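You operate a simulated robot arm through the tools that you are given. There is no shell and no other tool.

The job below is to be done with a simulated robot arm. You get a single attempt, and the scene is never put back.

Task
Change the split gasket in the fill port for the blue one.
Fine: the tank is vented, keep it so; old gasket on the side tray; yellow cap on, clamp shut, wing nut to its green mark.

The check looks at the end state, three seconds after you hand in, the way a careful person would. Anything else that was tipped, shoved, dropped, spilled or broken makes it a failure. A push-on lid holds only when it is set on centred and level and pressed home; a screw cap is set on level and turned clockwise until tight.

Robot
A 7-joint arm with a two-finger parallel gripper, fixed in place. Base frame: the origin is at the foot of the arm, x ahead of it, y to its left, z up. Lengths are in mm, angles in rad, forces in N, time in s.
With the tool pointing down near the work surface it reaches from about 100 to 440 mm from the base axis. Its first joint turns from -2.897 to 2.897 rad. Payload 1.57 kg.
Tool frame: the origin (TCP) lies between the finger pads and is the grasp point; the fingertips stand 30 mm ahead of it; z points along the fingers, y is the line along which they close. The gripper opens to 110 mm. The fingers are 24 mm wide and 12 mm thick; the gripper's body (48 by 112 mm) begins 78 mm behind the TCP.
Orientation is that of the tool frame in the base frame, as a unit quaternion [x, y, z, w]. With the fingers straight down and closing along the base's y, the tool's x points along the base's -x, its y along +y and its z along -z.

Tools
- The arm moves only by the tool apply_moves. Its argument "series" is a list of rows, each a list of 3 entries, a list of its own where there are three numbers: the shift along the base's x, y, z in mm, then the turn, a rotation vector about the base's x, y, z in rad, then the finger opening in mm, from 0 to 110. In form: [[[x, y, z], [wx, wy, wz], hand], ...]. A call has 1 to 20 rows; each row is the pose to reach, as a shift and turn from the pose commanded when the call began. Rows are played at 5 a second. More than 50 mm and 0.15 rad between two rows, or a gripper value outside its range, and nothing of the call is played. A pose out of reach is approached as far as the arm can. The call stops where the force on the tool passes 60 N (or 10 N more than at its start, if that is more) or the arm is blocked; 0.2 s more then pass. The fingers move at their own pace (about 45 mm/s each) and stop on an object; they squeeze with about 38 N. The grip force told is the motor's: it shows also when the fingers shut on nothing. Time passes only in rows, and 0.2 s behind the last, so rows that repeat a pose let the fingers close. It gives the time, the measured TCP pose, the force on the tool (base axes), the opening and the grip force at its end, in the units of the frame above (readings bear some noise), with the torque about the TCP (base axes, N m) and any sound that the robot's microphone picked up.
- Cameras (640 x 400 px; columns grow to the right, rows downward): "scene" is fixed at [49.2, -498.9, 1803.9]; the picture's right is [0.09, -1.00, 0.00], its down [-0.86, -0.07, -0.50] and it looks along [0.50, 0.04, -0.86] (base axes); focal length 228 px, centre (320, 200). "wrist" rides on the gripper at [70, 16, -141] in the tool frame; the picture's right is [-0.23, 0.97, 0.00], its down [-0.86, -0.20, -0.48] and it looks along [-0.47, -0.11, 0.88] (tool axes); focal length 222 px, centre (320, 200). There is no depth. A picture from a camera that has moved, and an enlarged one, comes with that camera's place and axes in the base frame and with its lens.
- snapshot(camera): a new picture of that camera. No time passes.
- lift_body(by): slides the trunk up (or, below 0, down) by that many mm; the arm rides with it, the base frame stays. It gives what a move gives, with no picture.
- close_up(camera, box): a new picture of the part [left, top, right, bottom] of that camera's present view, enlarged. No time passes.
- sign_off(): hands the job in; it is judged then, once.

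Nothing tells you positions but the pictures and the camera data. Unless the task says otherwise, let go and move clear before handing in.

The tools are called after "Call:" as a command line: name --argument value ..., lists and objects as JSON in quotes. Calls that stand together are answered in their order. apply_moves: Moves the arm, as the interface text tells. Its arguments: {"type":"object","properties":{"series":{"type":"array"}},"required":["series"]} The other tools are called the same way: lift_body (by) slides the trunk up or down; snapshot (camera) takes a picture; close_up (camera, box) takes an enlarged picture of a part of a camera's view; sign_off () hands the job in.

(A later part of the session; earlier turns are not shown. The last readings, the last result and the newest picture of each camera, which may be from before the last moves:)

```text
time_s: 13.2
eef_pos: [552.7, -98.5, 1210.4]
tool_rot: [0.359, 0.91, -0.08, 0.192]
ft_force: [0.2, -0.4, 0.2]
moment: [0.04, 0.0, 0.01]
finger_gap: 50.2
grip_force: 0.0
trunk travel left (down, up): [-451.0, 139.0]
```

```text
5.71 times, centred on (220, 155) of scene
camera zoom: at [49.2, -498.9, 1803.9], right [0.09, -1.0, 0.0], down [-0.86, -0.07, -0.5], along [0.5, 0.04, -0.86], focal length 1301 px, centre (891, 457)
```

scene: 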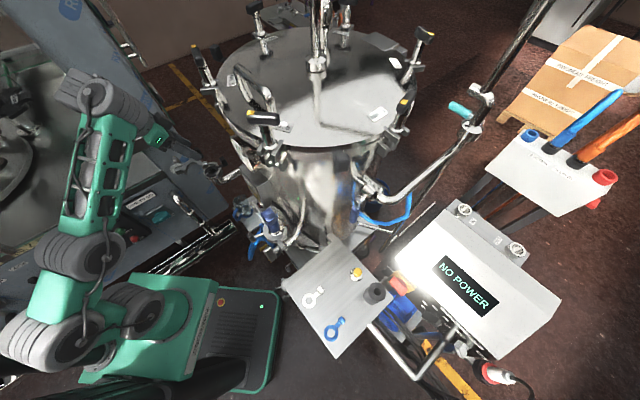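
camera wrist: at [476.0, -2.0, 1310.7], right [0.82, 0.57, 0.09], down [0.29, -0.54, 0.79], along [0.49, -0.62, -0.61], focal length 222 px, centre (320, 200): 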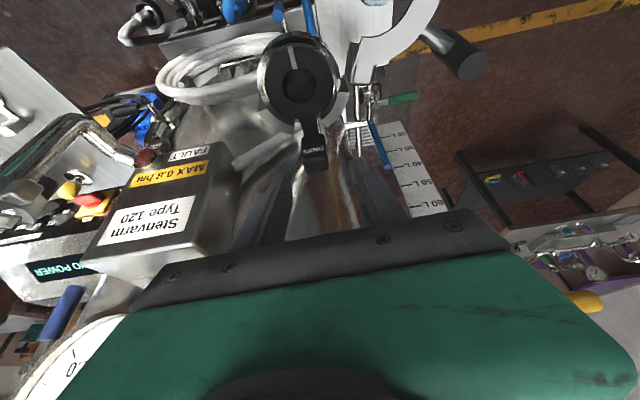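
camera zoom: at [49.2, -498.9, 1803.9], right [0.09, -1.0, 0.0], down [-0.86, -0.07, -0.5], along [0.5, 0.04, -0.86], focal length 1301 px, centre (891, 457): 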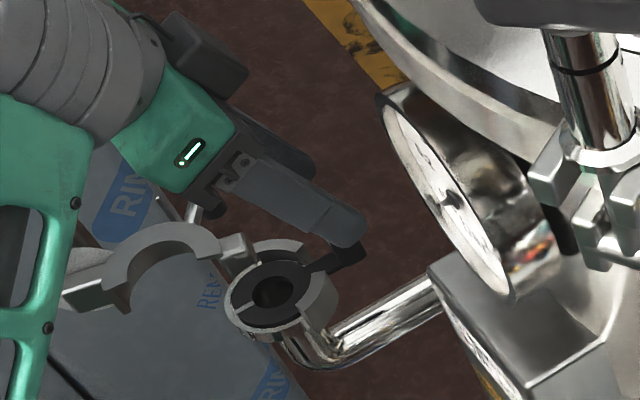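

The fingers straddle the tab block within about a millimetre sideways. I'll lower with the trunk in two steps down to the grasp height, watching the force.

Call:
lift_body --by -20

Call:
lift_body --by -14

Call:
close_up --camera "wrist" --box '[240, 60, 400, 240]'

Call:
close_up --camera "scene" --box '[190, 130, 250, 180]'

```text
time_s: 13.9
eef_pos: [553.2, -98.1, 1191.2]
tool_rot: [0.359, 0.91, -0.081, 0.191]
ft_force: [-0.4, 0.2, 0.1]
moment: [0.03, 0.02, -0.05]
finger_gap: 50.1
grip_force: 0.1
trunk travel left (down, up): [-431.0, 159.0]
```

```text
time_s: 14.5
eef_pos: [553.5, -98.7, 1176.0]
tool_rot: [0.359, 0.91, -0.079, 0.192]
ft_force: [-0.5, 0.5, -0.2]
moment: [-0.01, -0.01, -0.03]
finger_gap: 50.3
grip_force: 0.1
trunk travel left (down, up): [-417.0, 173.0]
```

```text
2.22 times, centred on (320, 150) of wrist
camera zoom: at [476.1, -2.1, 1276.6], right [0.82, 0.57, 0.09], down [0.29, -0.54, 0.79], along [0.49, -0.62, -0.61], focal length 494 px, centre (320, 311)
```

zoom: 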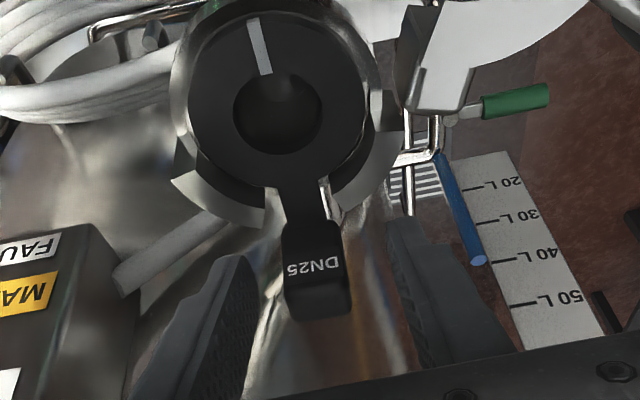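

```text
8.00 times, centred on (220, 155) of scene
camera zoom: at [49.2, -498.9, 1803.9], right [0.09, -1.0, 0.0], down [-0.86, -0.07, -0.5], along [0.5, 0.04, -0.86], focal length 1821 px, centre (1120, 560)
```

zoom: 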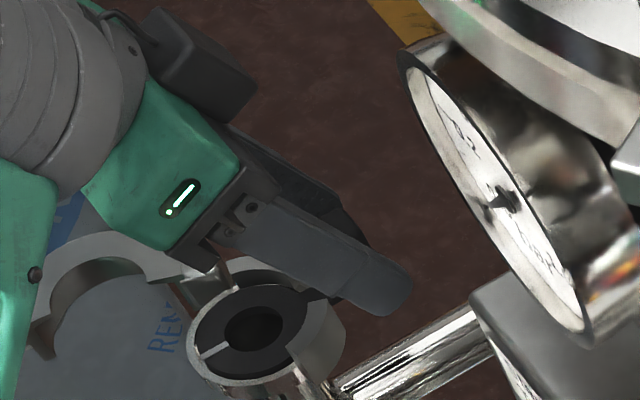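

The tab block sits between the fingers with roughly even gaps. I'll close on it.

Call:
apply_moves --series '[[[0, 0, 0], [0, 0, 0], 30], [[0, 0, 0], [0, 0, 0], 15], [[0, 0, 0], [0, 0, 0], 10], [[0, 0, 0], [0, 0, 0], 10]]'

Call:
close_up --camera "wrist" --box '[240, 60, 400, 240]'

```text
time_s: 15.5
eef_pos: [552.8, -98.7, 1176.2]
tool_rot: [0.359, 0.91, -0.08, 0.191]
ft_force: [0.6, 0.0, 1.6]
moment: [0.08, -0.01, -0.08]
finger_gap: 20.8
grip_force: 33.1
trunk travel left (down, up): [-417.0, 173.0]
```

```text
2.22 times, centred on (320, 150) of wrist
camera zoom: at [476.2, -2.0, 1276.7], right [0.82, 0.57, 0.09], down [0.29, -0.54, 0.79], along [0.49, -0.62, -0.61], focal length 494 px, centre (320, 311)
```

zoom: 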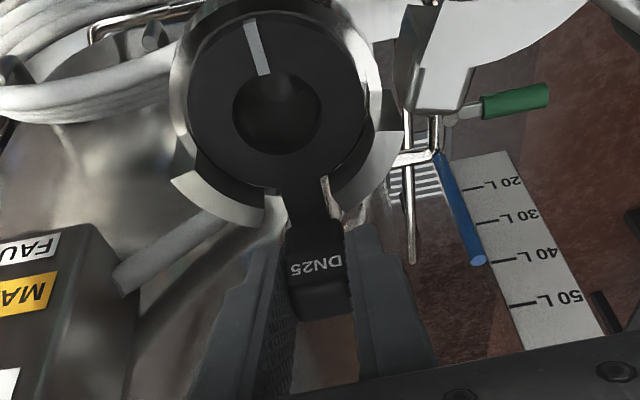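

The block is gripped at 20.8 mm. I'll lift straight up with the trunk, a little first, then more, and check.

Call:
lift_body --by 10

Call:
close_up --camera "wrist" --box '[240, 60, 400, 240]'

Call:
close_up --camera "scene" --box '[190, 130, 250, 180]'

```text
time_s: 16.1
eef_pos: [554.4, -98.0, 1187.0]
tool_rot: [0.359, 0.91, -0.08, 0.192]
ft_force: [0.1, -0.4, 0.0]
moment: [-0.03, 0.0, 0.0]
finger_gap: 20.8
grip_force: 34.1
trunk travel left (down, up): [-427.0, 163.0]
```

```text
2.22 times, centred on (320, 150) of wrist
camera zoom: at [476.2, -2.0, 1286.5], right [0.82, 0.57, 0.08], down [0.29, -0.54, 0.79], along [0.49, -0.62, -0.61], focal length 494 px, centre (320, 311)
```

zoom: 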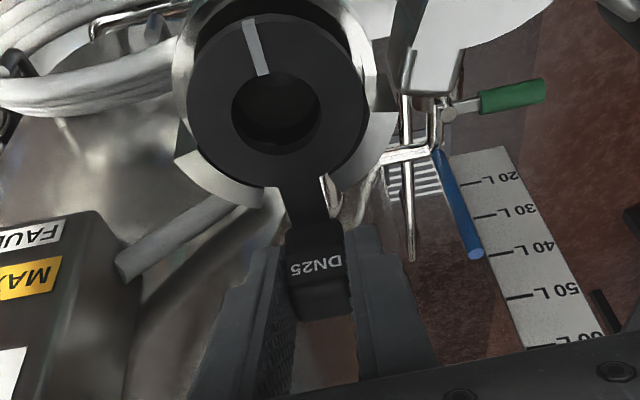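

```text
8.00 times, centred on (220, 155) of scene
camera zoom: at [49.2, -498.9, 1803.9], right [0.09, -1.0, 0.0], down [-0.86, -0.07, -0.5], along [0.5, 0.04, -0.86], focal length 1821 px, centre (1120, 560)
```

zoom: 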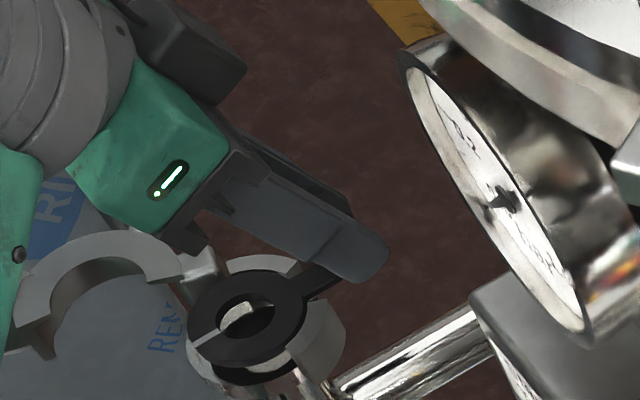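

The old gasket lifts cleanly and level with the gripper. I'll raise it well clear and look at the bare port.

Call:
lift_body --by 90

Call:
snapshot --camera "wrist"

Call:
close_up --camera "scene" --box '[190, 140, 250, 190]'

```text
time_s: 17.4
eef_pos: [552.5, -97.0, 1276.8]
tool_rot: [0.359, 0.91, -0.08, 0.192]
ft_force: [0.0, -0.1, 0.9]
moment: [-0.01, -0.03, 0.0]
finger_gap: 10.1
grip_force: 0.1
trunk travel left (down, up): [-517.0, 73.0]
```

```text
taken
camera wrist: at [476.2, -2.0, 1376.5], right [0.82, 0.57, 0.08], down [0.29, -0.54, 0.79], along [0.49, -0.62, -0.61], focal length 222 px, centre (320, 200)
```

wrist: 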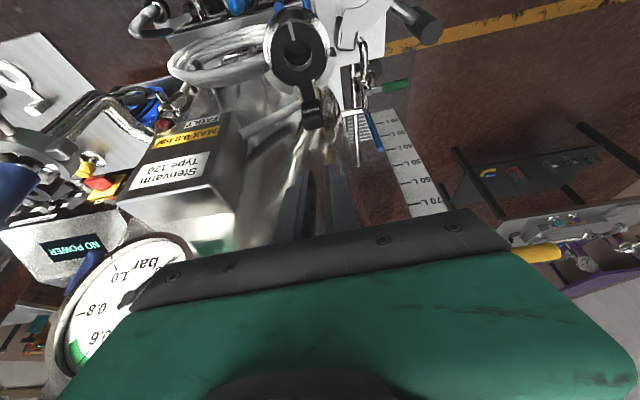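

```text
8.00 times, centred on (220, 165) of scene
camera zoom: at [49.2, -498.9, 1803.9], right [0.09, -1.0, 0.0], down [-0.86, -0.07, -0.5], along [0.5, 0.04, -0.86], focal length 1821 px, centre (1120, 480)
```

zoom: 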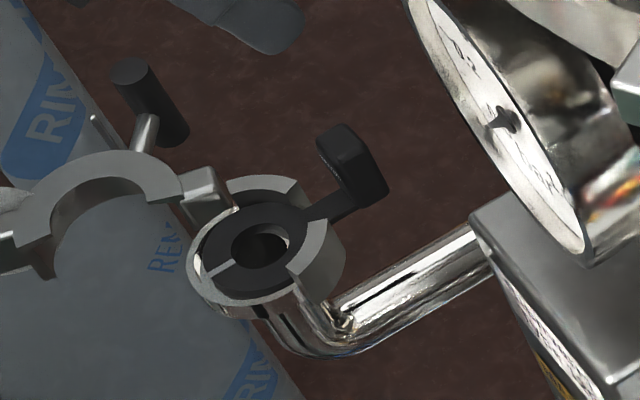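

The gasket slipped out during the faster lift (the gap reads 10 mm) and has dropped back onto the port, a little shifted. Let me look closely at how it lies.

Call:
close_up --camera "wrist" --box '[250, 0, 350, 140]'

Call:
close_up --camera "scene" --box '[200, 150, 230, 180]'

```text
2.86 times, centred on (300, 70) of wrist
camera zoom: at [476.2, -2.0, 1376.5], right [0.82, 0.57, 0.08], down [0.29, -0.54, 0.79], along [0.49, -0.62, -0.61], focal length 635 px, centre (377, 571)
```

zoom: 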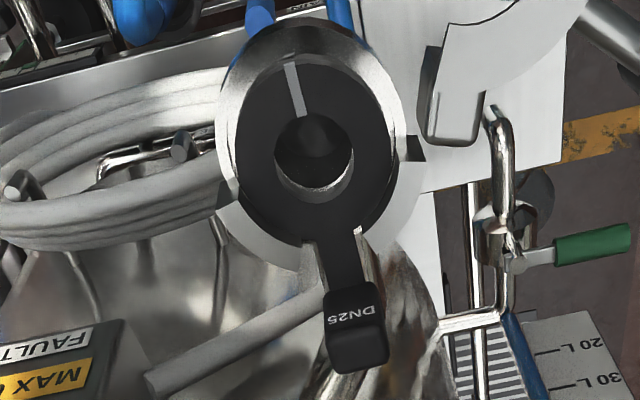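

```text
13.33 times, centred on (215, 165) of scene
camera zoom: at [49.2, -498.9, 1803.9], right [0.09, -1.0, 0.0], down [-0.86, -0.07, -0.5], along [0.5, 0.04, -0.86], focal length 3035 px, centre (1720, 667)
```

zoom: 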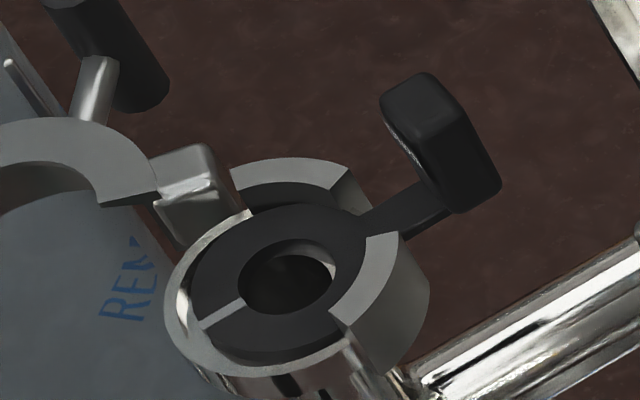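

The gasket lies flat on the flange, only about 5 mm shifted toward its tab. I'll regrasp deeper on the block (TCP at block mid-height, full squeeze) and lift more slowly; first shift the open fingers over it.

Call:
apply_moves --series '[[[0, 0, 0], [0, 0, 0], 50], [[4, -4, 0], [0, 0, 0], 50], [[8, -8, 0], [0, 0, 0], 50], [[8, -8, 0], [0, 0, 0], 50]]'

Call:
lift_body --by -70

Call:
close_up --camera "wrist" --box '[240, 60, 400, 240]'

```text
time_s: 18.4
eef_pos: [562.4, -105.9, 1275.7]
tool_rot: [0.36, 0.91, -0.08, 0.192]
ft_force: [1.0, 0.0, -0.1]
moment: [0.01, 0.02, 0.01]
finger_gap: 50.1
grip_force: 0.0
trunk travel left (down, up): [-517.0, 73.0]
```

```text
time_s: 19.4
eef_pos: [561.3, -105.7, 1205.6]
tool_rot: [0.36, 0.91, -0.08, 0.192]
ft_force: [0.6, 0.4, 0.0]
moment: [-0.01, 0.01, 0.0]
finger_gap: 50.1
grip_force: 0.1
trunk travel left (down, up): [-447.0, 143.0]
```

```text
2.22 times, centred on (320, 150) of wrist
camera zoom: at [484.7, -10.1, 1306.1], right [0.82, 0.57, 0.09], down [0.29, -0.54, 0.79], along [0.49, -0.62, -0.61], focal length 494 px, centre (320, 311)
```

zoom: 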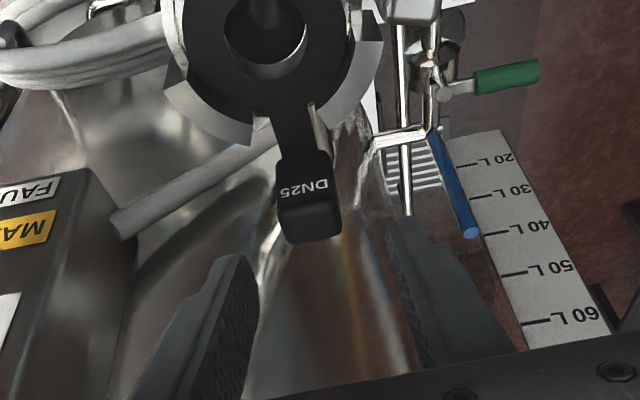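

Aligned over the block with good side clearance. Lowering with the trunk to the deeper grasp height in two steps, then closing fully.

Call:
lift_body --by -25

Call:
lift_body --by -21

Call:
close_up --camera "wrist" --box '[240, 100, 400, 260]'

Call:
close_up --camera "scene" --box '[190, 130, 250, 180]'

```text
time_s: 20.1
eef_pos: [562.1, -106.1, 1181.8]
tool_rot: [0.36, 0.91, -0.08, 0.192]
ft_force: [-0.5, 0.3, -0.2]
moment: [-0.01, 0.02, 0.02]
finger_gap: 50.1
grip_force: 0.0
trunk travel left (down, up): [-422.0, 168.0]
```

```text
time_s: 20.8
eef_pos: [561.1, -106.6, 1158.6]
tool_rot: [0.359, 0.91, -0.079, 0.192]
ft_force: [0.1, -0.5, 0.2]
moment: [0.0, 0.01, 0.01]
finger_gap: 50.3
grip_force: 0.1
trunk travel left (down, up): [-401.0, 189.0]
```

```text
2.50 times, centred on (320, 180) of wrist
camera zoom: at [484.7, -10.1, 1260.0], right [0.82, 0.57, 0.09], down [0.29, -0.54, 0.79], along [0.49, -0.62, -0.61], focal length 555 px, centre (320, 250)
```

zoom: 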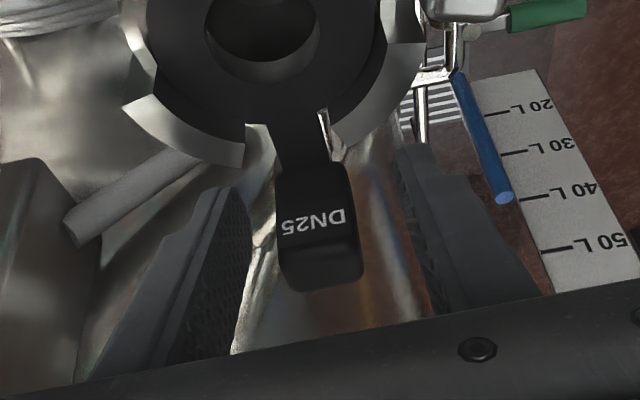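

```text
8.00 times, centred on (220, 155) of scene
camera zoom: at [49.2, -498.9, 1803.9], right [0.09, -1.0, 0.0], down [-0.86, -0.07, -0.5], along [0.5, 0.04, -0.86], focal length 1821 px, centre (1120, 560)
```

zoom: 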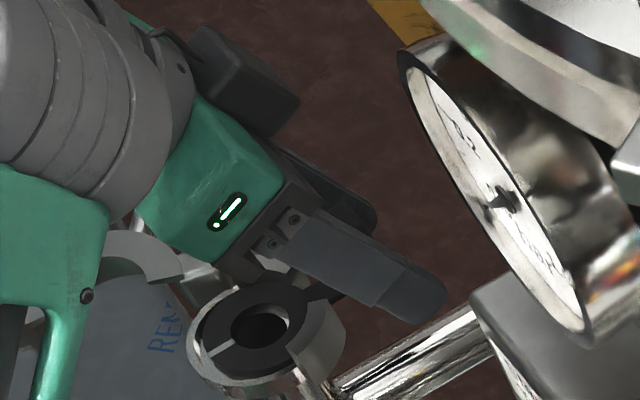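

The block now sits deep between the pads. Closing with full squeeze.

Call:
apply_moves --series '[[[0, 0, 0], [0, 0, 0], 35], [[0, 0, 0], [0, 0, 0], 20], [[0, 0, 0], [0, 0, 0], 5], [[0, 0, 0], [0, 0, 0], 0], [[0, 0, 0], [0, 0, 0], 0]]'

Call:
lift_body --by 8

Call:
close_up --camera "wrist" --box '[240, 60, 400, 260]'

```text
time_s: 22.0
eef_pos: [561.3, -107.9, 1159.9]
tool_rot: [0.36, 0.91, -0.081, 0.191]
ft_force: [-0.8, -0.6, 0.0]
moment: [0.02, 0.01, 0.02]
finger_gap: 21.3
grip_force: 34.2
trunk travel left (down, up): [-401.0, 189.0]
```

```text
time_s: 22.6
eef_pos: [562.5, -106.0, 1166.9]
tool_rot: [0.36, 0.909, -0.081, 0.193]
ft_force: [0.3, -0.1, -1.4]
moment: [-0.04, -0.01, 0.01]
finger_gap: 21.4
grip_force: 34.3
trunk travel left (down, up): [-409.0, 181.0]
```

```text
2.00 times, centred on (320, 160) of wrist
camera zoom: at [484.9, -10.1, 1268.0], right [0.82, 0.57, 0.09], down [0.29, -0.54, 0.79], along [0.49, -0.62, -0.61], focal length 444 px, centre (320, 280)
```

zoom: 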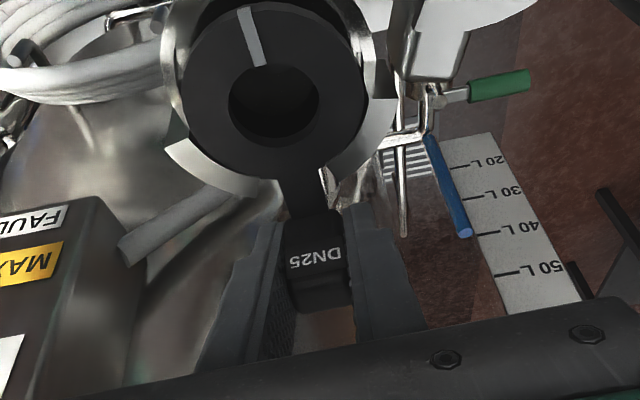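

Held at 21.4 mm. I'll raise in small steps and confirm the grip each time.

Call:
lift_body --by 15

Call:
lift_body --by 15

Call:
close_up --camera "wrist" --box '[240, 60, 400, 260]'

Call:
close_up --camera "scene" --box '[190, 130, 250, 180]'

```text
time_s: 23.2
eef_pos: [562.2, -106.1, 1183.2]
tool_rot: [0.359, 0.91, -0.08, 0.192]
ft_force: [0.1, 0.3, -0.4]
moment: [-0.02, -0.02, 0.0]
finger_gap: 21.2
grip_force: 34.3
trunk travel left (down, up): [-424.0, 166.0]
```

```text
time_s: 23.9
eef_pos: [561.6, -106.5, 1197.4]
tool_rot: [0.36, 0.91, -0.081, 0.191]
ft_force: [-0.6, 0.7, 0.0]
moment: [-0.02, -0.02, -0.01]
finger_gap: 21.2
grip_force: 34.1
trunk travel left (down, up): [-439.0, 151.0]
```

```text
2.00 times, centred on (320, 160) of wrist
camera zoom: at [485.0, -10.1, 1298.0], right [0.82, 0.57, 0.09], down [0.29, -0.54, 0.79], along [0.49, -0.62, -0.61], focal length 444 px, centre (320, 280)
```

zoom: 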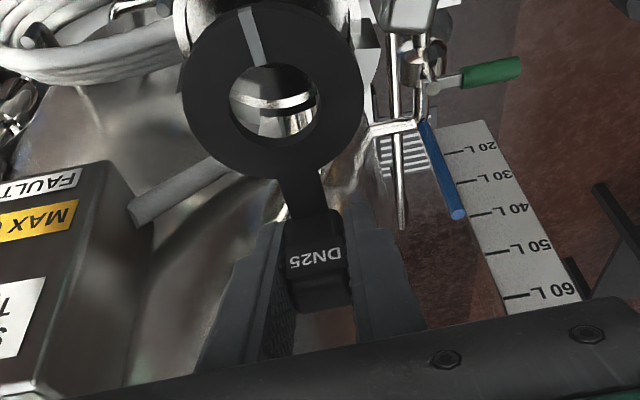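

```text
8.00 times, centred on (220, 155) of scene
camera zoom: at [49.2, -498.9, 1803.9], right [0.09, -1.0, 0.0], down [-0.86, -0.07, -0.5], along [0.5, 0.04, -0.86], focal length 1821 px, centre (1120, 560)
```

zoom: 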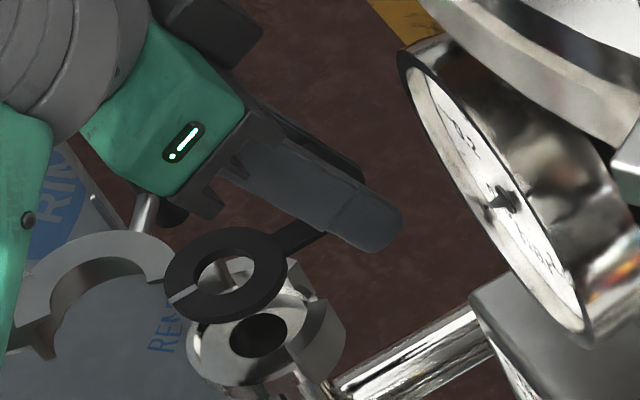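

The gasket is firmly held and clear of the port now. Continuing up in steps.

Call:
lift_body --by 20

Call:
lift_body --by 20

Call:
lift_body --by 20

Call:
close_up --camera "scene" --box '[200, 150, 240, 180]'

Call:
snapshot --camera "wrist"

```text
time_s: 24.5
eef_pos: [561.4, -105.8, 1218.8]
tool_rot: [0.359, 0.91, -0.08, 0.193]
ft_force: [0.7, 0.2, -0.5]
moment: [-0.02, -0.02, 0.03]
finger_gap: 21.2
grip_force: 34.7
trunk travel left (down, up): [-459.0, 131.0]
```

```text
time_s: 25.2
eef_pos: [561.9, -105.4, 1237.9]
tool_rot: [0.359, 0.91, -0.08, 0.192]
ft_force: [0.3, -0.3, -1.0]
moment: [0.0, -0.03, -0.01]
finger_gap: 20.9
grip_force: 34.7
trunk travel left (down, up): [-479.0, 111.0]
```

```text
time_s: 25.9
eef_pos: [560.7, -106.5, 1257.6]
tool_rot: [0.36, 0.91, -0.08, 0.192]
ft_force: [0.0, 1.0, -0.2]
moment: [0.0, 0.0, 0.03]
finger_gap: 21.2
grip_force: 34.4
trunk travel left (down, up): [-499.0, 91.0]
```

```text
13.33 times, centred on (220, 165) of scene
camera zoom: at [49.2, -498.9, 1803.9], right [0.09, -1.0, 0.0], down [-0.86, -0.07, -0.5], along [0.5, 0.04, -0.86], focal length 3035 px, centre (1653, 667)
```

zoom: 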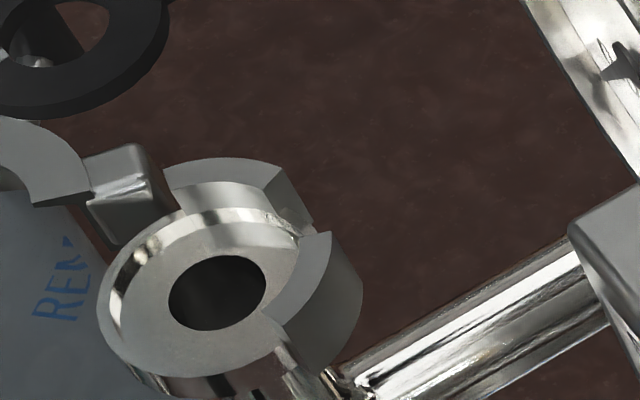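

```text
taken
camera wrist: at [485.0, -10.1, 1358.0], right [0.82, 0.57, 0.08], down [0.29, -0.54, 0.79], along [0.49, -0.62, -0.61], focal length 222 px, centre (320, 200)
```

wrist: 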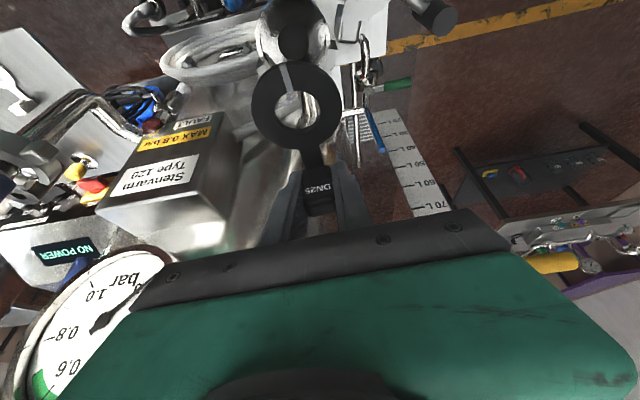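

The bare port shows a shallow recessed seat with a raised rim, undamaged. Now I'll carry the old gasket back from the port and around toward the tray on the base side, staying high.

Call:
lift_body --by 20

Call:
apply_moves --series '[[[-15, 10, 0], [0, 0, 0], 0], [[-35, 25, 0], [0, 0, 0], 0], [[-60, 45, 0], [0, 0, 0], 0], [[-85, 52, 0], [0, 0, 0], 0], [[-110, 55, 0], [0, 0, 0], 0], [[-135, 55, 0], [0, 0, 0], 0], [[-160, 50, 0], [0, 0, 0], 0], [[-185, 40, 0], [0, 0, 0], 0], [[-205, 20, 0], [0, 0, 0], 0], [[-225, -5, 0], [0, 0, 0], 0], [[-245, -30, 0], [0, 0, 0], 0]]'

Call:
snapshot --camera "scene"

Call:
snapshot --camera "wrist"

```text
time_s: 26.5
eef_pos: [562.2, -106.8, 1278.0]
tool_rot: [0.359, 0.91, -0.08, 0.192]
ft_force: [0.0, -0.3, -0.4]
moment: [-0.01, 0.0, 0.01]
finger_gap: 20.9
grip_force: 34.3
trunk travel left (down, up): [-519.0, 71.0]
```

```text
time_s: 28.4
eef_pos: [404.4, -47.9, 1203.0]
tool_rot: [0.314, 0.942, -0.083, 0.09]
ft_force: [0.4, -0.4, -0.6]
moment: [-0.02, -0.02, 0.0]
finger_gap: 21.1
grip_force: 34.2
trunk travel left (down, up): [-519.0, 71.0]
stopped in row 9: the arm was blocked; the commanded pose is now the measured one
```

```text
taken
```

scene: 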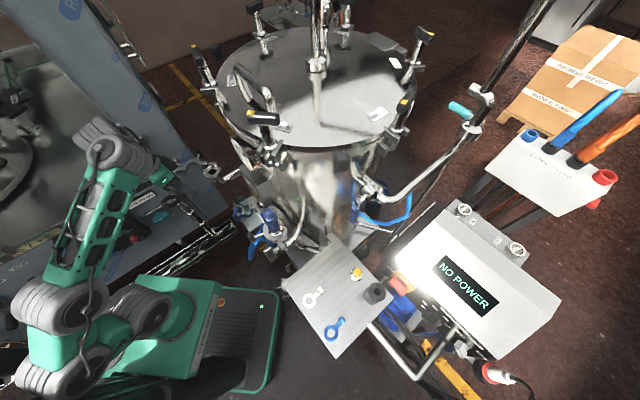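

```text
taken
camera wrist: at [342.7, 35.8, 1323.1], right [0.77, 0.64, -0.05], down [0.5, -0.55, 0.67], along [0.4, -0.54, -0.74], focal length 222 px, centre (320, 200)
```

wrist: 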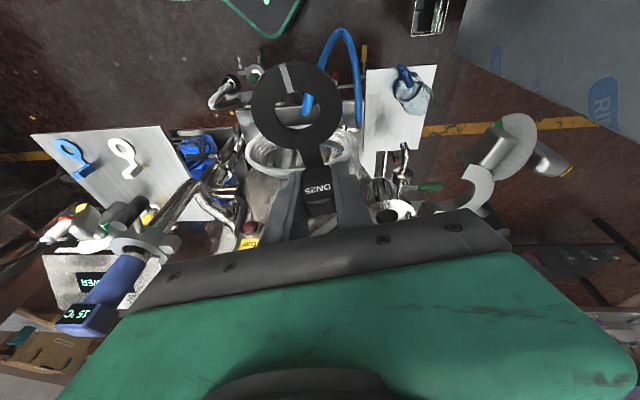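

The arm stopped as blocked and sagged to (404, -48, 1203) with changed tilt, though the tool touched nothing and still holds the gasket. I need to see whether the arm's own links or the base are in the way.

Call:
close_up --camera "scene" --box '[0, 220, 240, 400]'

Call:
close_up --camera "scene" --box '[40, 100, 240, 250]'

Call:
close_up --camera "wrist" --box '[340, 100, 580, 240]'

```text
2.22 times, centred on (120, 310) of scene
camera zoom: at [49.2, -498.9, 1803.9], right [0.09, -1.0, 0.0], down [-0.86, -0.07, -0.5], along [0.5, 0.04, -0.86], focal length 506 px, centre (764, -44)
```

zoom: 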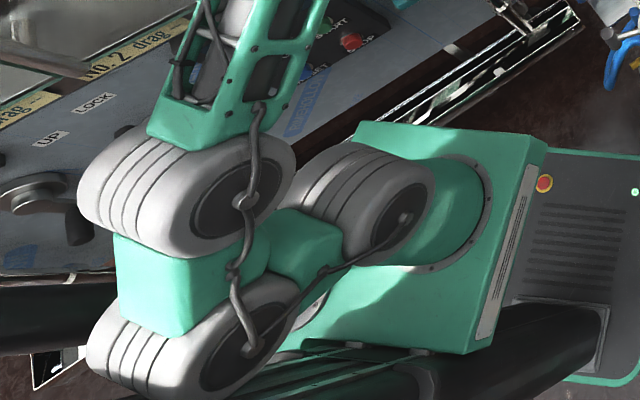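

```text
2.67 times, centred on (140, 175) of scene
camera zoom: at [49.2, -498.9, 1803.9], right [0.09, -1.0, 0.0], down [-0.86, -0.07, -0.5], along [0.5, 0.04, -0.86], focal length 607 px, centre (800, 267)
```

zoom: 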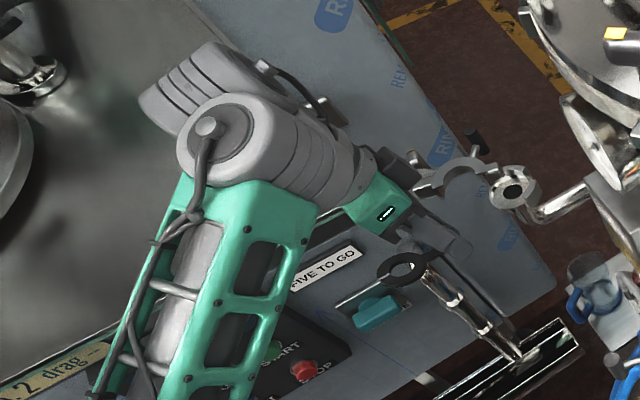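

```text
2.67 times, centred on (460, 170) of wrist
camera zoom: at [342.7, 35.8, 1323.1], right [0.77, 0.64, -0.05], down [0.5, -0.55, 0.67], along [0.4, -0.54, -0.74], focal length 592 px, centre (-53, 280)
```

zoom: 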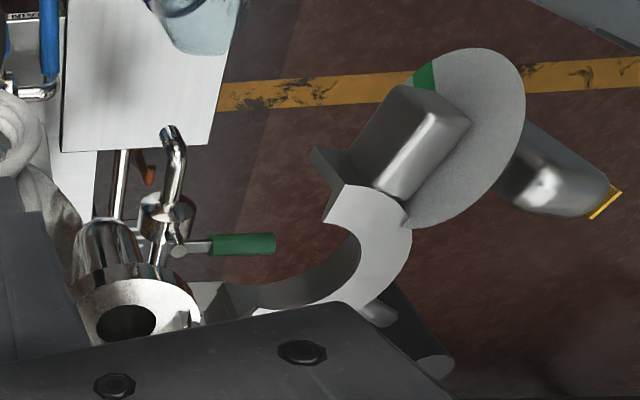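

The upper link leaned far back, likely against the trunk's pole, because the tool came in too low relative to the trunk. I'll back out and up to a higher posture, restoring the tilt as I go.

Call:
apply_moves --series '[[[8, -2, 10], [-0.01, -0.035, -0.015], 0], [[16, -4, 25], [-0.02, -0.07, -0.03], 0], [[26, -6, 40], [-0.03, -0.105, -0.045], 0], [[36, -8, 60], [-0.037, -0.14, -0.06], 0], [[46, -10, 80], [-0.047, -0.175, -0.075], 0], [[56, -12, 100], [-0.056, -0.208, -0.088], 0], [[66, -12, 115], [-0.056, -0.208, -0.088], 0], [[66, -12, 115], [-0.056, -0.208, -0.088], 0]]'

Call:
snapshot --camera "scene"

```text
time_s: 30.2
eef_pos: [469.9, -58.7, 1325.8]
tool_rot: [0.357, 0.909, -0.08, 0.198]
ft_force: [0.5, 0.0, 0.2]
moment: [-0.03, -0.02, 0.0]
finger_gap: 21.3
grip_force: 34.7
trunk travel left (down, up): [-519.0, 71.0]
```

```text
taken
```

scene: 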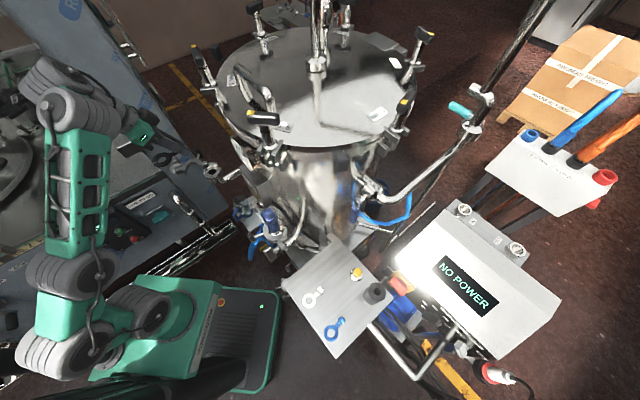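

Recovered: the posture is upright again and the gasket is still held. I'll raise a bit more (trunk and arm) and then swing around at height toward the tray side in a couple of stages.

Call:
lift_body --by 40

Call:
apply_moves --series '[[[-8, -10, 5], [0, 0, 0], 0], [[-18, -25, 10], [0, 0, 0], 0], [[-30, -42, 15], [0, 0, 0], 0], [[-44, -62, 20], [0, 0, 0], 0], [[-60, -85, 25], [0, 0, 0], 0], [[-75, -108, 30], [0, 0, 0], 0], [[-90, -130, 30], [0, 0, 0], 0]]'

Call:
snapshot --camera "scene"

```text
time_s: 31.1
eef_pos: [470.6, -59.3, 1365.1]
tool_rot: [0.359, 0.909, -0.081, 0.198]
ft_force: [-0.1, -0.1, -1.0]
moment: [-0.01, -0.04, -0.04]
finger_gap: 21.3
grip_force: 34.4
trunk travel left (down, up): [-559.0, 31.0]
```

```text
time_s: 32.7
eef_pos: [382.7, -192.2, 1395.2]
tool_rot: [0.357, 0.909, -0.08, 0.198]
ft_force: [0.2, 0.3, -0.6]
moment: [0.01, -0.04, 0.01]
finger_gap: 21.2
grip_force: 34.4
trunk travel left (down, up): [-559.0, 31.0]
```

```text
taken
```

scene: 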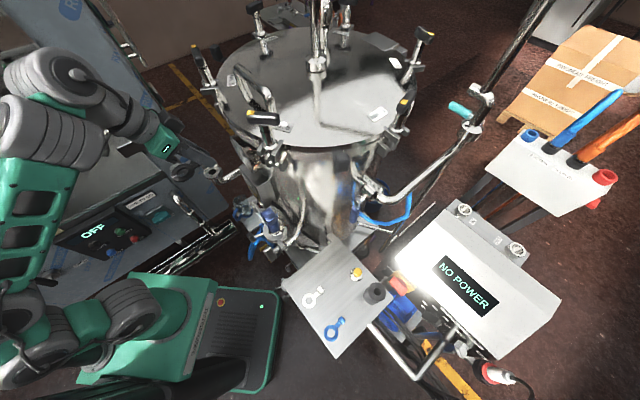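

The swing is going smoothly at (383, -192, 1395). Continuing around toward the tray side.

Call:
apply_moves --series '[[[-16, -24, 0], [0, 0, 0], 0], [[-34, -50, 0], [0, 0, 0], 0], [[-55, -75, 0], [0, 0, 0], 0], [[-78, -100, 0], [0, 0, 0], 0], [[-103, -124, 0], [0, 0, 0], 0], [[-130, -146, 0], [0, 0, 0], 0], [[-155, -166, 0], [0, 0, 0], 0], [[-180, -186, 0], [0, 0, 0], 0], [[-200, -208, 0], [0, 0, 0], 0]]'

Call:
snapshot --camera "scene"

Call:
snapshot --camera "wrist"

```text
time_s: 34.7
eef_pos: [181.4, -395.9, 1395.1]
tool_rot: [0.357, 0.909, -0.08, 0.198]
ft_force: [-0.1, 0.4, -1.4]
moment: [-0.01, -0.03, 0.0]
finger_gap: 21.1
grip_force: 34.7
trunk travel left (down, up): [-559.0, 31.0]
```

```text
taken
```

scene: 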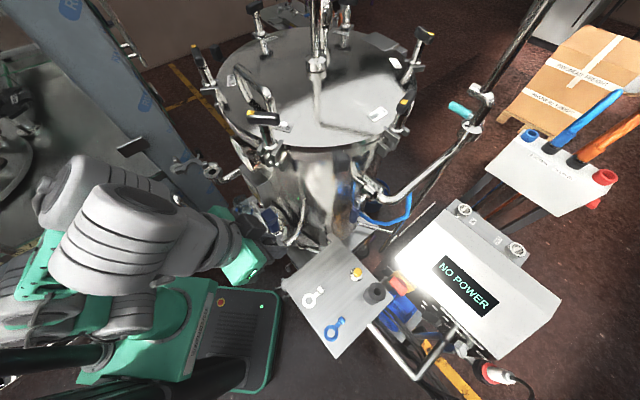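

```text
taken
camera wrist: at [102.9, -300.1, 1493.4], right [0.81, 0.57, 0.09], down [0.29, -0.54, 0.79], along [0.5, -0.62, -0.6], focal length 222 px, centre (320, 200)
```

wrist: 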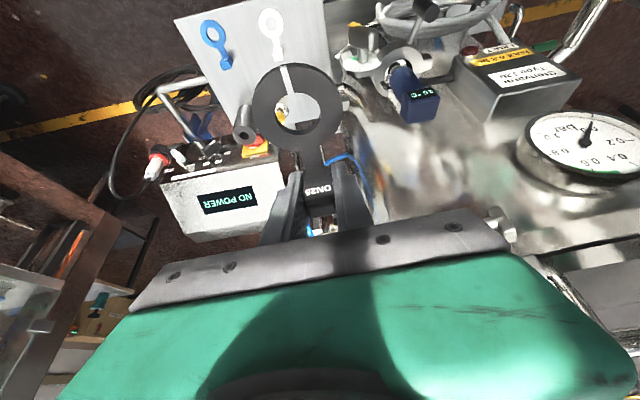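

I'm over the tray side now with the gasket held. Let me zoom on the tray to refine the item positions.

Call:
close_up --camera "wrist" --box '[170, 0, 350, 150]'

Call:
close_up --camera "wrist" --box '[190, 0, 290, 90]'

Call:
close_up --camera "wrist" --box '[330, 0, 450, 120]'

```text
2.67 times, centred on (260, 75) of wrist
camera zoom: at [102.9, -300.1, 1493.4], right [0.81, 0.57, 0.09], down [0.29, -0.54, 0.79], along [0.5, -0.62, -0.6], focal length 592 px, centre (480, 533)
```

zoom: 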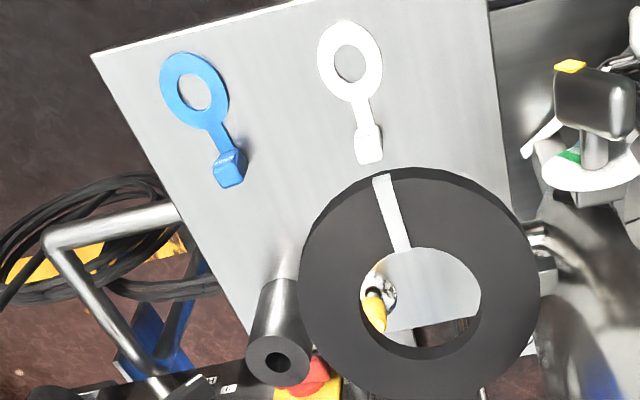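

```text
4.44 times, centred on (240, 45) of wrist
camera zoom: at [102.9, -300.1, 1493.4], right [0.81, 0.57, 0.09], down [0.29, -0.54, 0.79], along [0.5, -0.62, -0.6], focal length 987 px, centre (676, 889)
```

zoom: 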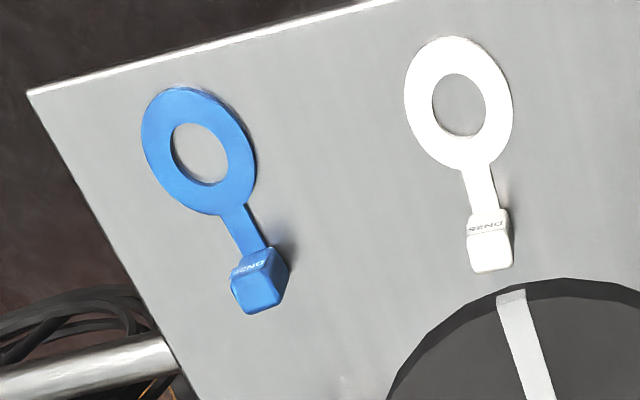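

```text
3.33 times, centred on (390, 60) of wrist
camera zoom: at [102.9, -300.1, 1493.4], right [0.81, 0.57, 0.09], down [0.29, -0.54, 0.79], along [0.5, -0.62, -0.6], focal length 740 px, centre (87, 667)
```

zoom: 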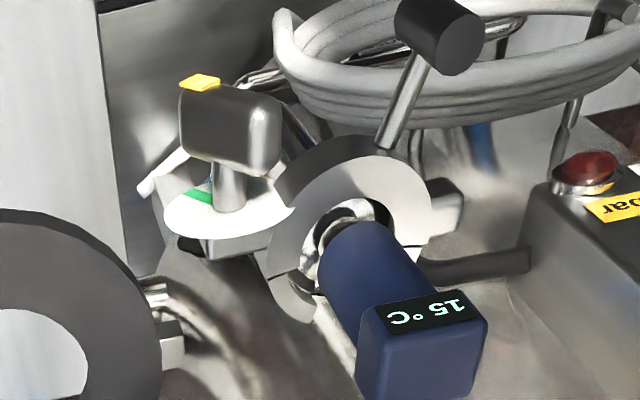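

Both neighbours show the finished state: the yellow wing tip points at the green mark. I'll move outward over the tray's free middle area and check the reach there.

Call:
apply_moves --series '[[[2, -25, 0], [0, 0, 0], 0], [[4, -50, 0], [0, 0, 0], 0], [[6, -75, 0], [0, 0, 0], 0], [[8, -100, 0], [0, 0, 0], 0], [[10, -120, 0], [0, 0, 0], 0], [[12, -140, 0], [0, 0, 0], 0], [[13, -160, 0], [0, 0, 0], 0], [[14, -181, 0], [0, 0, 0], 0], [[14, -181, 0], [0, 0, 0], 0]]'

Call:
snapshot --camera "wrist"

Call:
snapshot --camera "scene"

```text
time_s: 36.7
eef_pos: [189.7, -558.0, 1392.9]
tool_rot: [0.357, 0.909, -0.079, 0.198]
ft_force: [0.4, -0.1, 0.1]
moment: [-0.01, -0.01, -0.04]
finger_gap: 21.2
grip_force: 34.0
out of reach, approached as far as the arm can: row 8, 9
trunk travel left (down, up): [-559.0, 31.0]
```

```text
taken
camera wrist: at [112.2, -461.7, 1492.7], right [0.82, 0.57, 0.09], down [0.29, -0.54, 0.79], along [0.5, -0.62, -0.6], focal length 222 px, centre (320, 200)
```

wrist: 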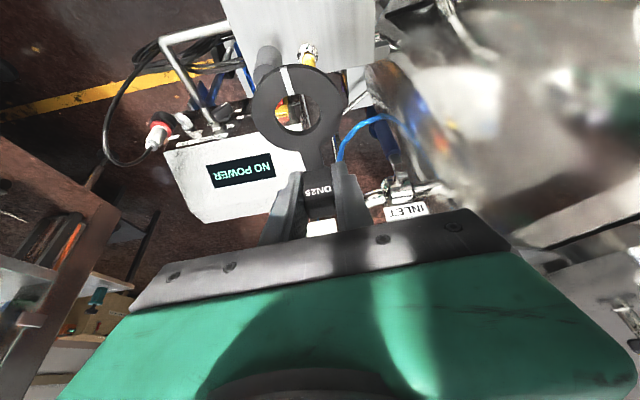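

```text
taken
```

scene: 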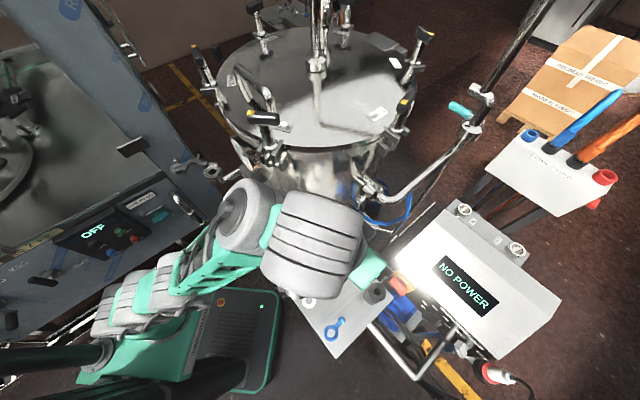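

The arm reaches to about (190, -558) here, which still leaves the ring on free tray space. I'll lower the trunk in stages toward the tray, checking the force and view.

Call:
lift_body --by -150

Call:
lift_body --by -150

Call:
snapshot --camera "wrist"

Call:
snapshot --camera "scene"

```text
time_s: 38.4
eef_pos: [190.1, -557.9, 1245.7]
tool_rot: [0.358, 0.909, -0.08, 0.198]
ft_force: [0.4, 0.0, -1.5]
moment: [-0.03, -0.03, -0.02]
finger_gap: 21.2
grip_force: 34.5
trunk travel left (down, up): [-409.0, 181.0]
```

```text
time_s: 40.2
eef_pos: [190.3, -557.3, 1094.3]
tool_rot: [0.357, 0.909, -0.08, 0.198]
ft_force: [0.6, -1.2, -0.6]
moment: [0.03, -0.03, -0.02]
finger_gap: 21.1
grip_force: 34.6
trunk travel left (down, up): [-259.0, 331.0]
```

```text
taken
camera wrist: at [112.2, -461.5, 1193.0], right [0.82, 0.57, 0.09], down [0.29, -0.54, 0.79], along [0.5, -0.62, -0.6], focal length 222 px, centre (320, 200)
```

wrist: 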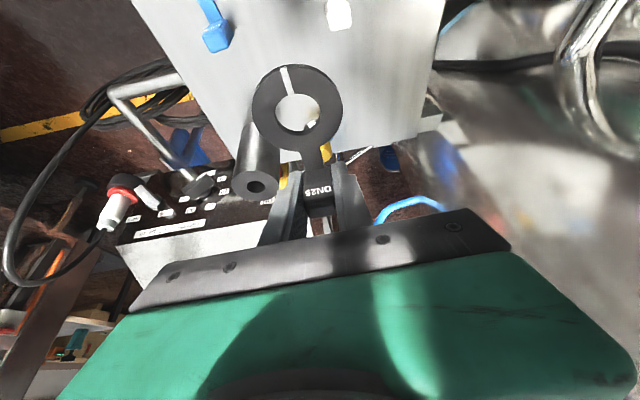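

```text
taken
```

scene: 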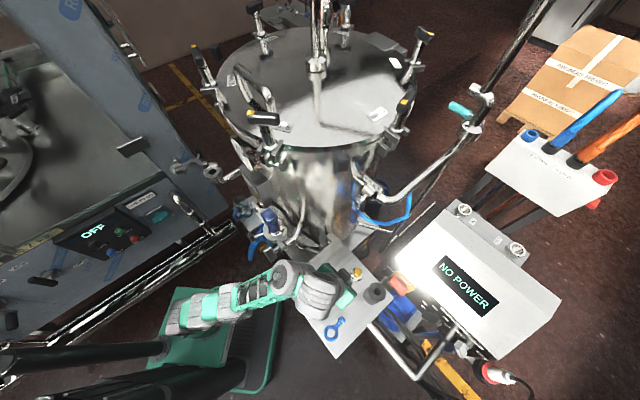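

Clear so far. Lowering another 120 mm and checking again.

Call:
lift_body --by -120

Call:
snapshot --camera "wrist"

Call:
close_up --camera "scene" --box '[270, 230, 410, 370]'

```text
time_s: 41.7
eef_pos: [190.8, -558.3, 973.6]
tool_rot: [0.358, 0.909, -0.081, 0.198]
ft_force: [-1.1, 0.8, 0.1]
moment: [-0.01, 0.01, -0.01]
finger_gap: 20.8
grip_force: 34.7
trunk travel left (down, up): [-139.0, 451.0]
```

```text
taken
camera wrist: at [112.2, -461.5, 1073.0], right [0.82, 0.57, 0.09], down [0.29, -0.54, 0.79], along [0.5, -0.62, -0.6], focal length 222 px, centre (320, 200)
```

wrist: 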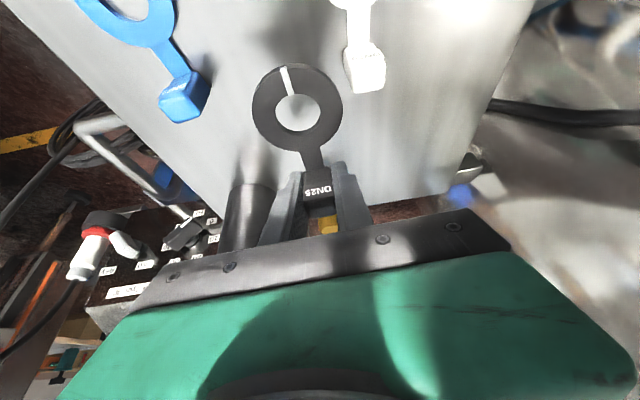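

```text
2.86 times, centred on (340, 300) of scene
camera zoom: at [49.2, -498.9, 1803.9], right [0.09, -1.0, 0.0], down [-0.86, -0.07, -0.5], along [0.5, 0.04, -0.86], focal length 650 px, centre (263, -86)
```

zoom: 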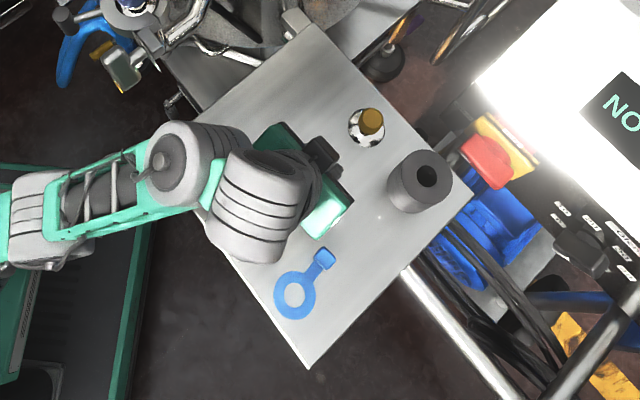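

The drop spot is clear of the white and blue gaskets; I'll shift 15 mm toward -x for more margin, then lower to just above the tray.

Call:
apply_moves --series '[[[-8, 0, 0], [0, 0, 0], 0], [[-15, 0, 0], [0, 0, 0], 0], [[-15, 0, 0], [0, 0, 0], 0]]'

Call:
lift_body --by -35

Call:
snapshot --camera "wrist"

Call:
close_up --camera "scene" --box '[310, 250, 370, 310]'

```text
time_s: 42.5
eef_pos: [175.2, -560.0, 974.0]
tool_rot: [0.358, 0.909, -0.081, 0.198]
ft_force: [-0.4, 0.3, 0.0]
moment: [0.01, -0.02, 0.0]
finger_gap: 21.1
grip_force: 34.6
trunk travel left (down, up): [-139.0, 451.0]
```

```text
time_s: 43.3
eef_pos: [176.4, -559.2, 939.5]
tool_rot: [0.358, 0.909, -0.08, 0.198]
ft_force: [0.7, 0.3, -0.4]
moment: [-0.02, 0.01, 0.04]
finger_gap: 21.1
grip_force: 34.4
trunk travel left (down, up): [-104.0, 486.0]
```

```text
taken
camera wrist: at [97.9, -462.8, 1037.7], right [0.82, 0.57, 0.09], down [0.29, -0.54, 0.79], along [0.5, -0.62, -0.6], focal length 222 px, centre (320, 200)
```

wrist: 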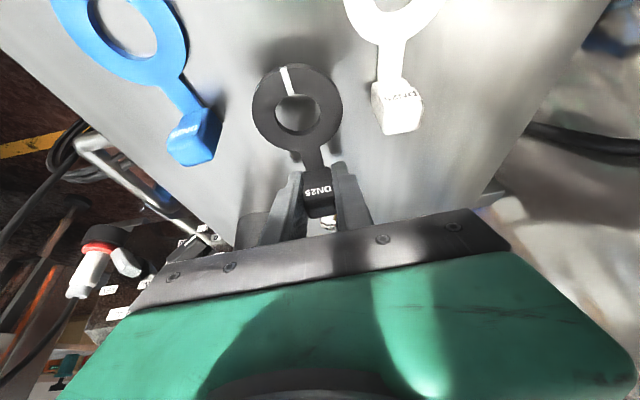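

```text
6.67 times, centred on (340, 280) of scene
camera zoom: at [49.2, -498.9, 1803.9], right [0.09, -1.0, 0.0], down [-0.86, -0.07, -0.5], along [0.5, 0.04, -0.86], focal length 1518 px, centre (187, -333)
```

zoom: 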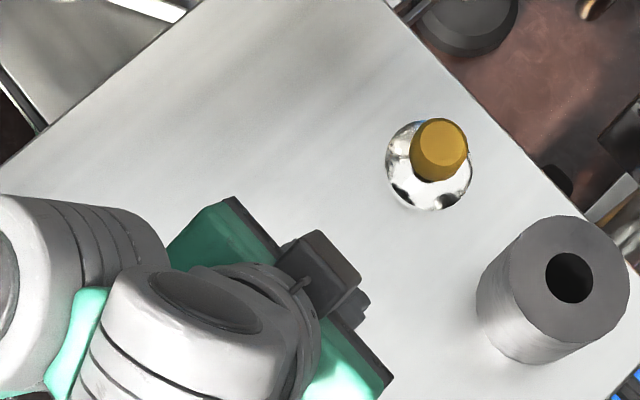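

Still no contact. I'll ease down the last bit in small steps, watching the force.

Call:
lift_body --by -10

Call:
lift_body --by -6

Call:
close_up --camera "wrist" --box '[220, 50, 400, 250]'

```text
time_s: 43.8
eef_pos: [175.9, -558.5, 932.9]
tool_rot: [0.358, 0.908, -0.085, 0.2]
ft_force: [6.3, -16.9, 25.1]
moment: [-0.34, -0.48, -0.23]
finger_gap: 21.2
grip_force: 34.9
trunk travel left (down, up): [-94.0, 496.0]
```

```text
time_s: 44.2
eef_pos: [175.3, -559.2, 932.5]
tool_rot: [0.357, 0.908, -0.09, 0.202]
ft_force: [3.8, -2.8, 4.5]
moment: [-0.03, -0.19, -0.05]
finger_gap: 21.3
grip_force: 34.6
trunk travel left (down, up): [-91.0, 499.0]
stopped: the force on the tool passed its limit at 69 N (the readings are from after the stop); the commanded pose is now the measured one
```

```text
2.00 times, centred on (310, 150) of wrist
camera zoom: at [97.8, -459.7, 1029.2], right [0.82, 0.57, 0.08], down [0.29, -0.52, 0.8], along [0.5, -0.63, -0.59], focal length 444 px, centre (340, 300)
```

zoom: 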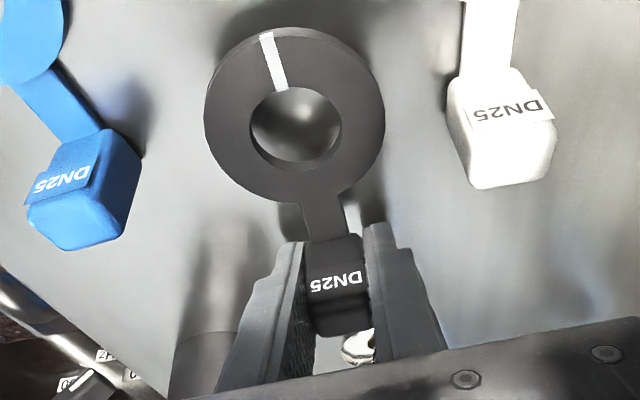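

The fingertips touched the tray at TCP height 933, so the tray surface is near z = 900; the force has relaxed. I'll lift 2 mm off and release the gasket, which has only a small distance to settle.

Call:
lift_body --by 2

Call:
apply_moves --series '[[[0, 0, 0], [0, 0, 0], 30], [[0, 0, 0], [0, 0, 0], 50], [[0, 0, 0], [0, 0, 0], 50], [[0, 0, 0], [0, 0, 0], 50]]'

Call:
close_up --camera "wrist" --box '[220, 50, 400, 250]'

```text
time_s: 44.8
eef_pos: [174.7, -558.9, 934.3]
tool_rot: [0.357, 0.908, -0.089, 0.201]
ft_force: [-0.4, 0.1, -0.6]
moment: [0.0, -0.02, -0.01]
finger_gap: 21.5
grip_force: 34.0
trunk travel left (down, up): [-93.0, 497.0]
```

```text
time_s: 45.8
eef_pos: [175.9, -559.0, 933.1]
tool_rot: [0.357, 0.907, -0.09, 0.203]
ft_force: [-0.5, 0.3, 0.4]
moment: [-0.01, 0.03, -0.01]
finger_gap: 50.1
grip_force: 0.1
trunk travel left (down, up): [-93.0, 497.0]
```

```text
2.00 times, centred on (310, 150) of wrist
camera zoom: at [97.5, -460.3, 1031.1], right [0.82, 0.57, 0.08], down [0.29, -0.52, 0.8], along [0.5, -0.63, -0.59], focal length 444 px, centre (340, 300)
```

zoom: 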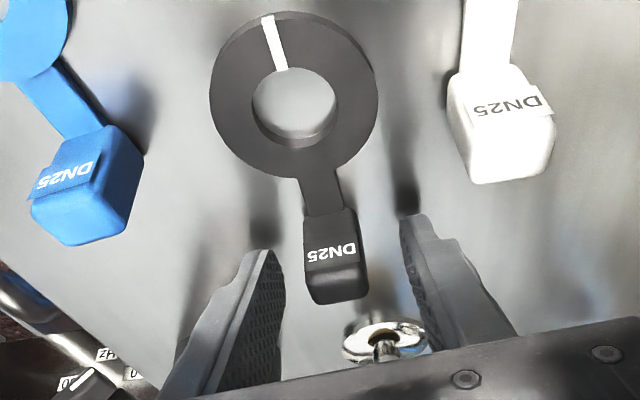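

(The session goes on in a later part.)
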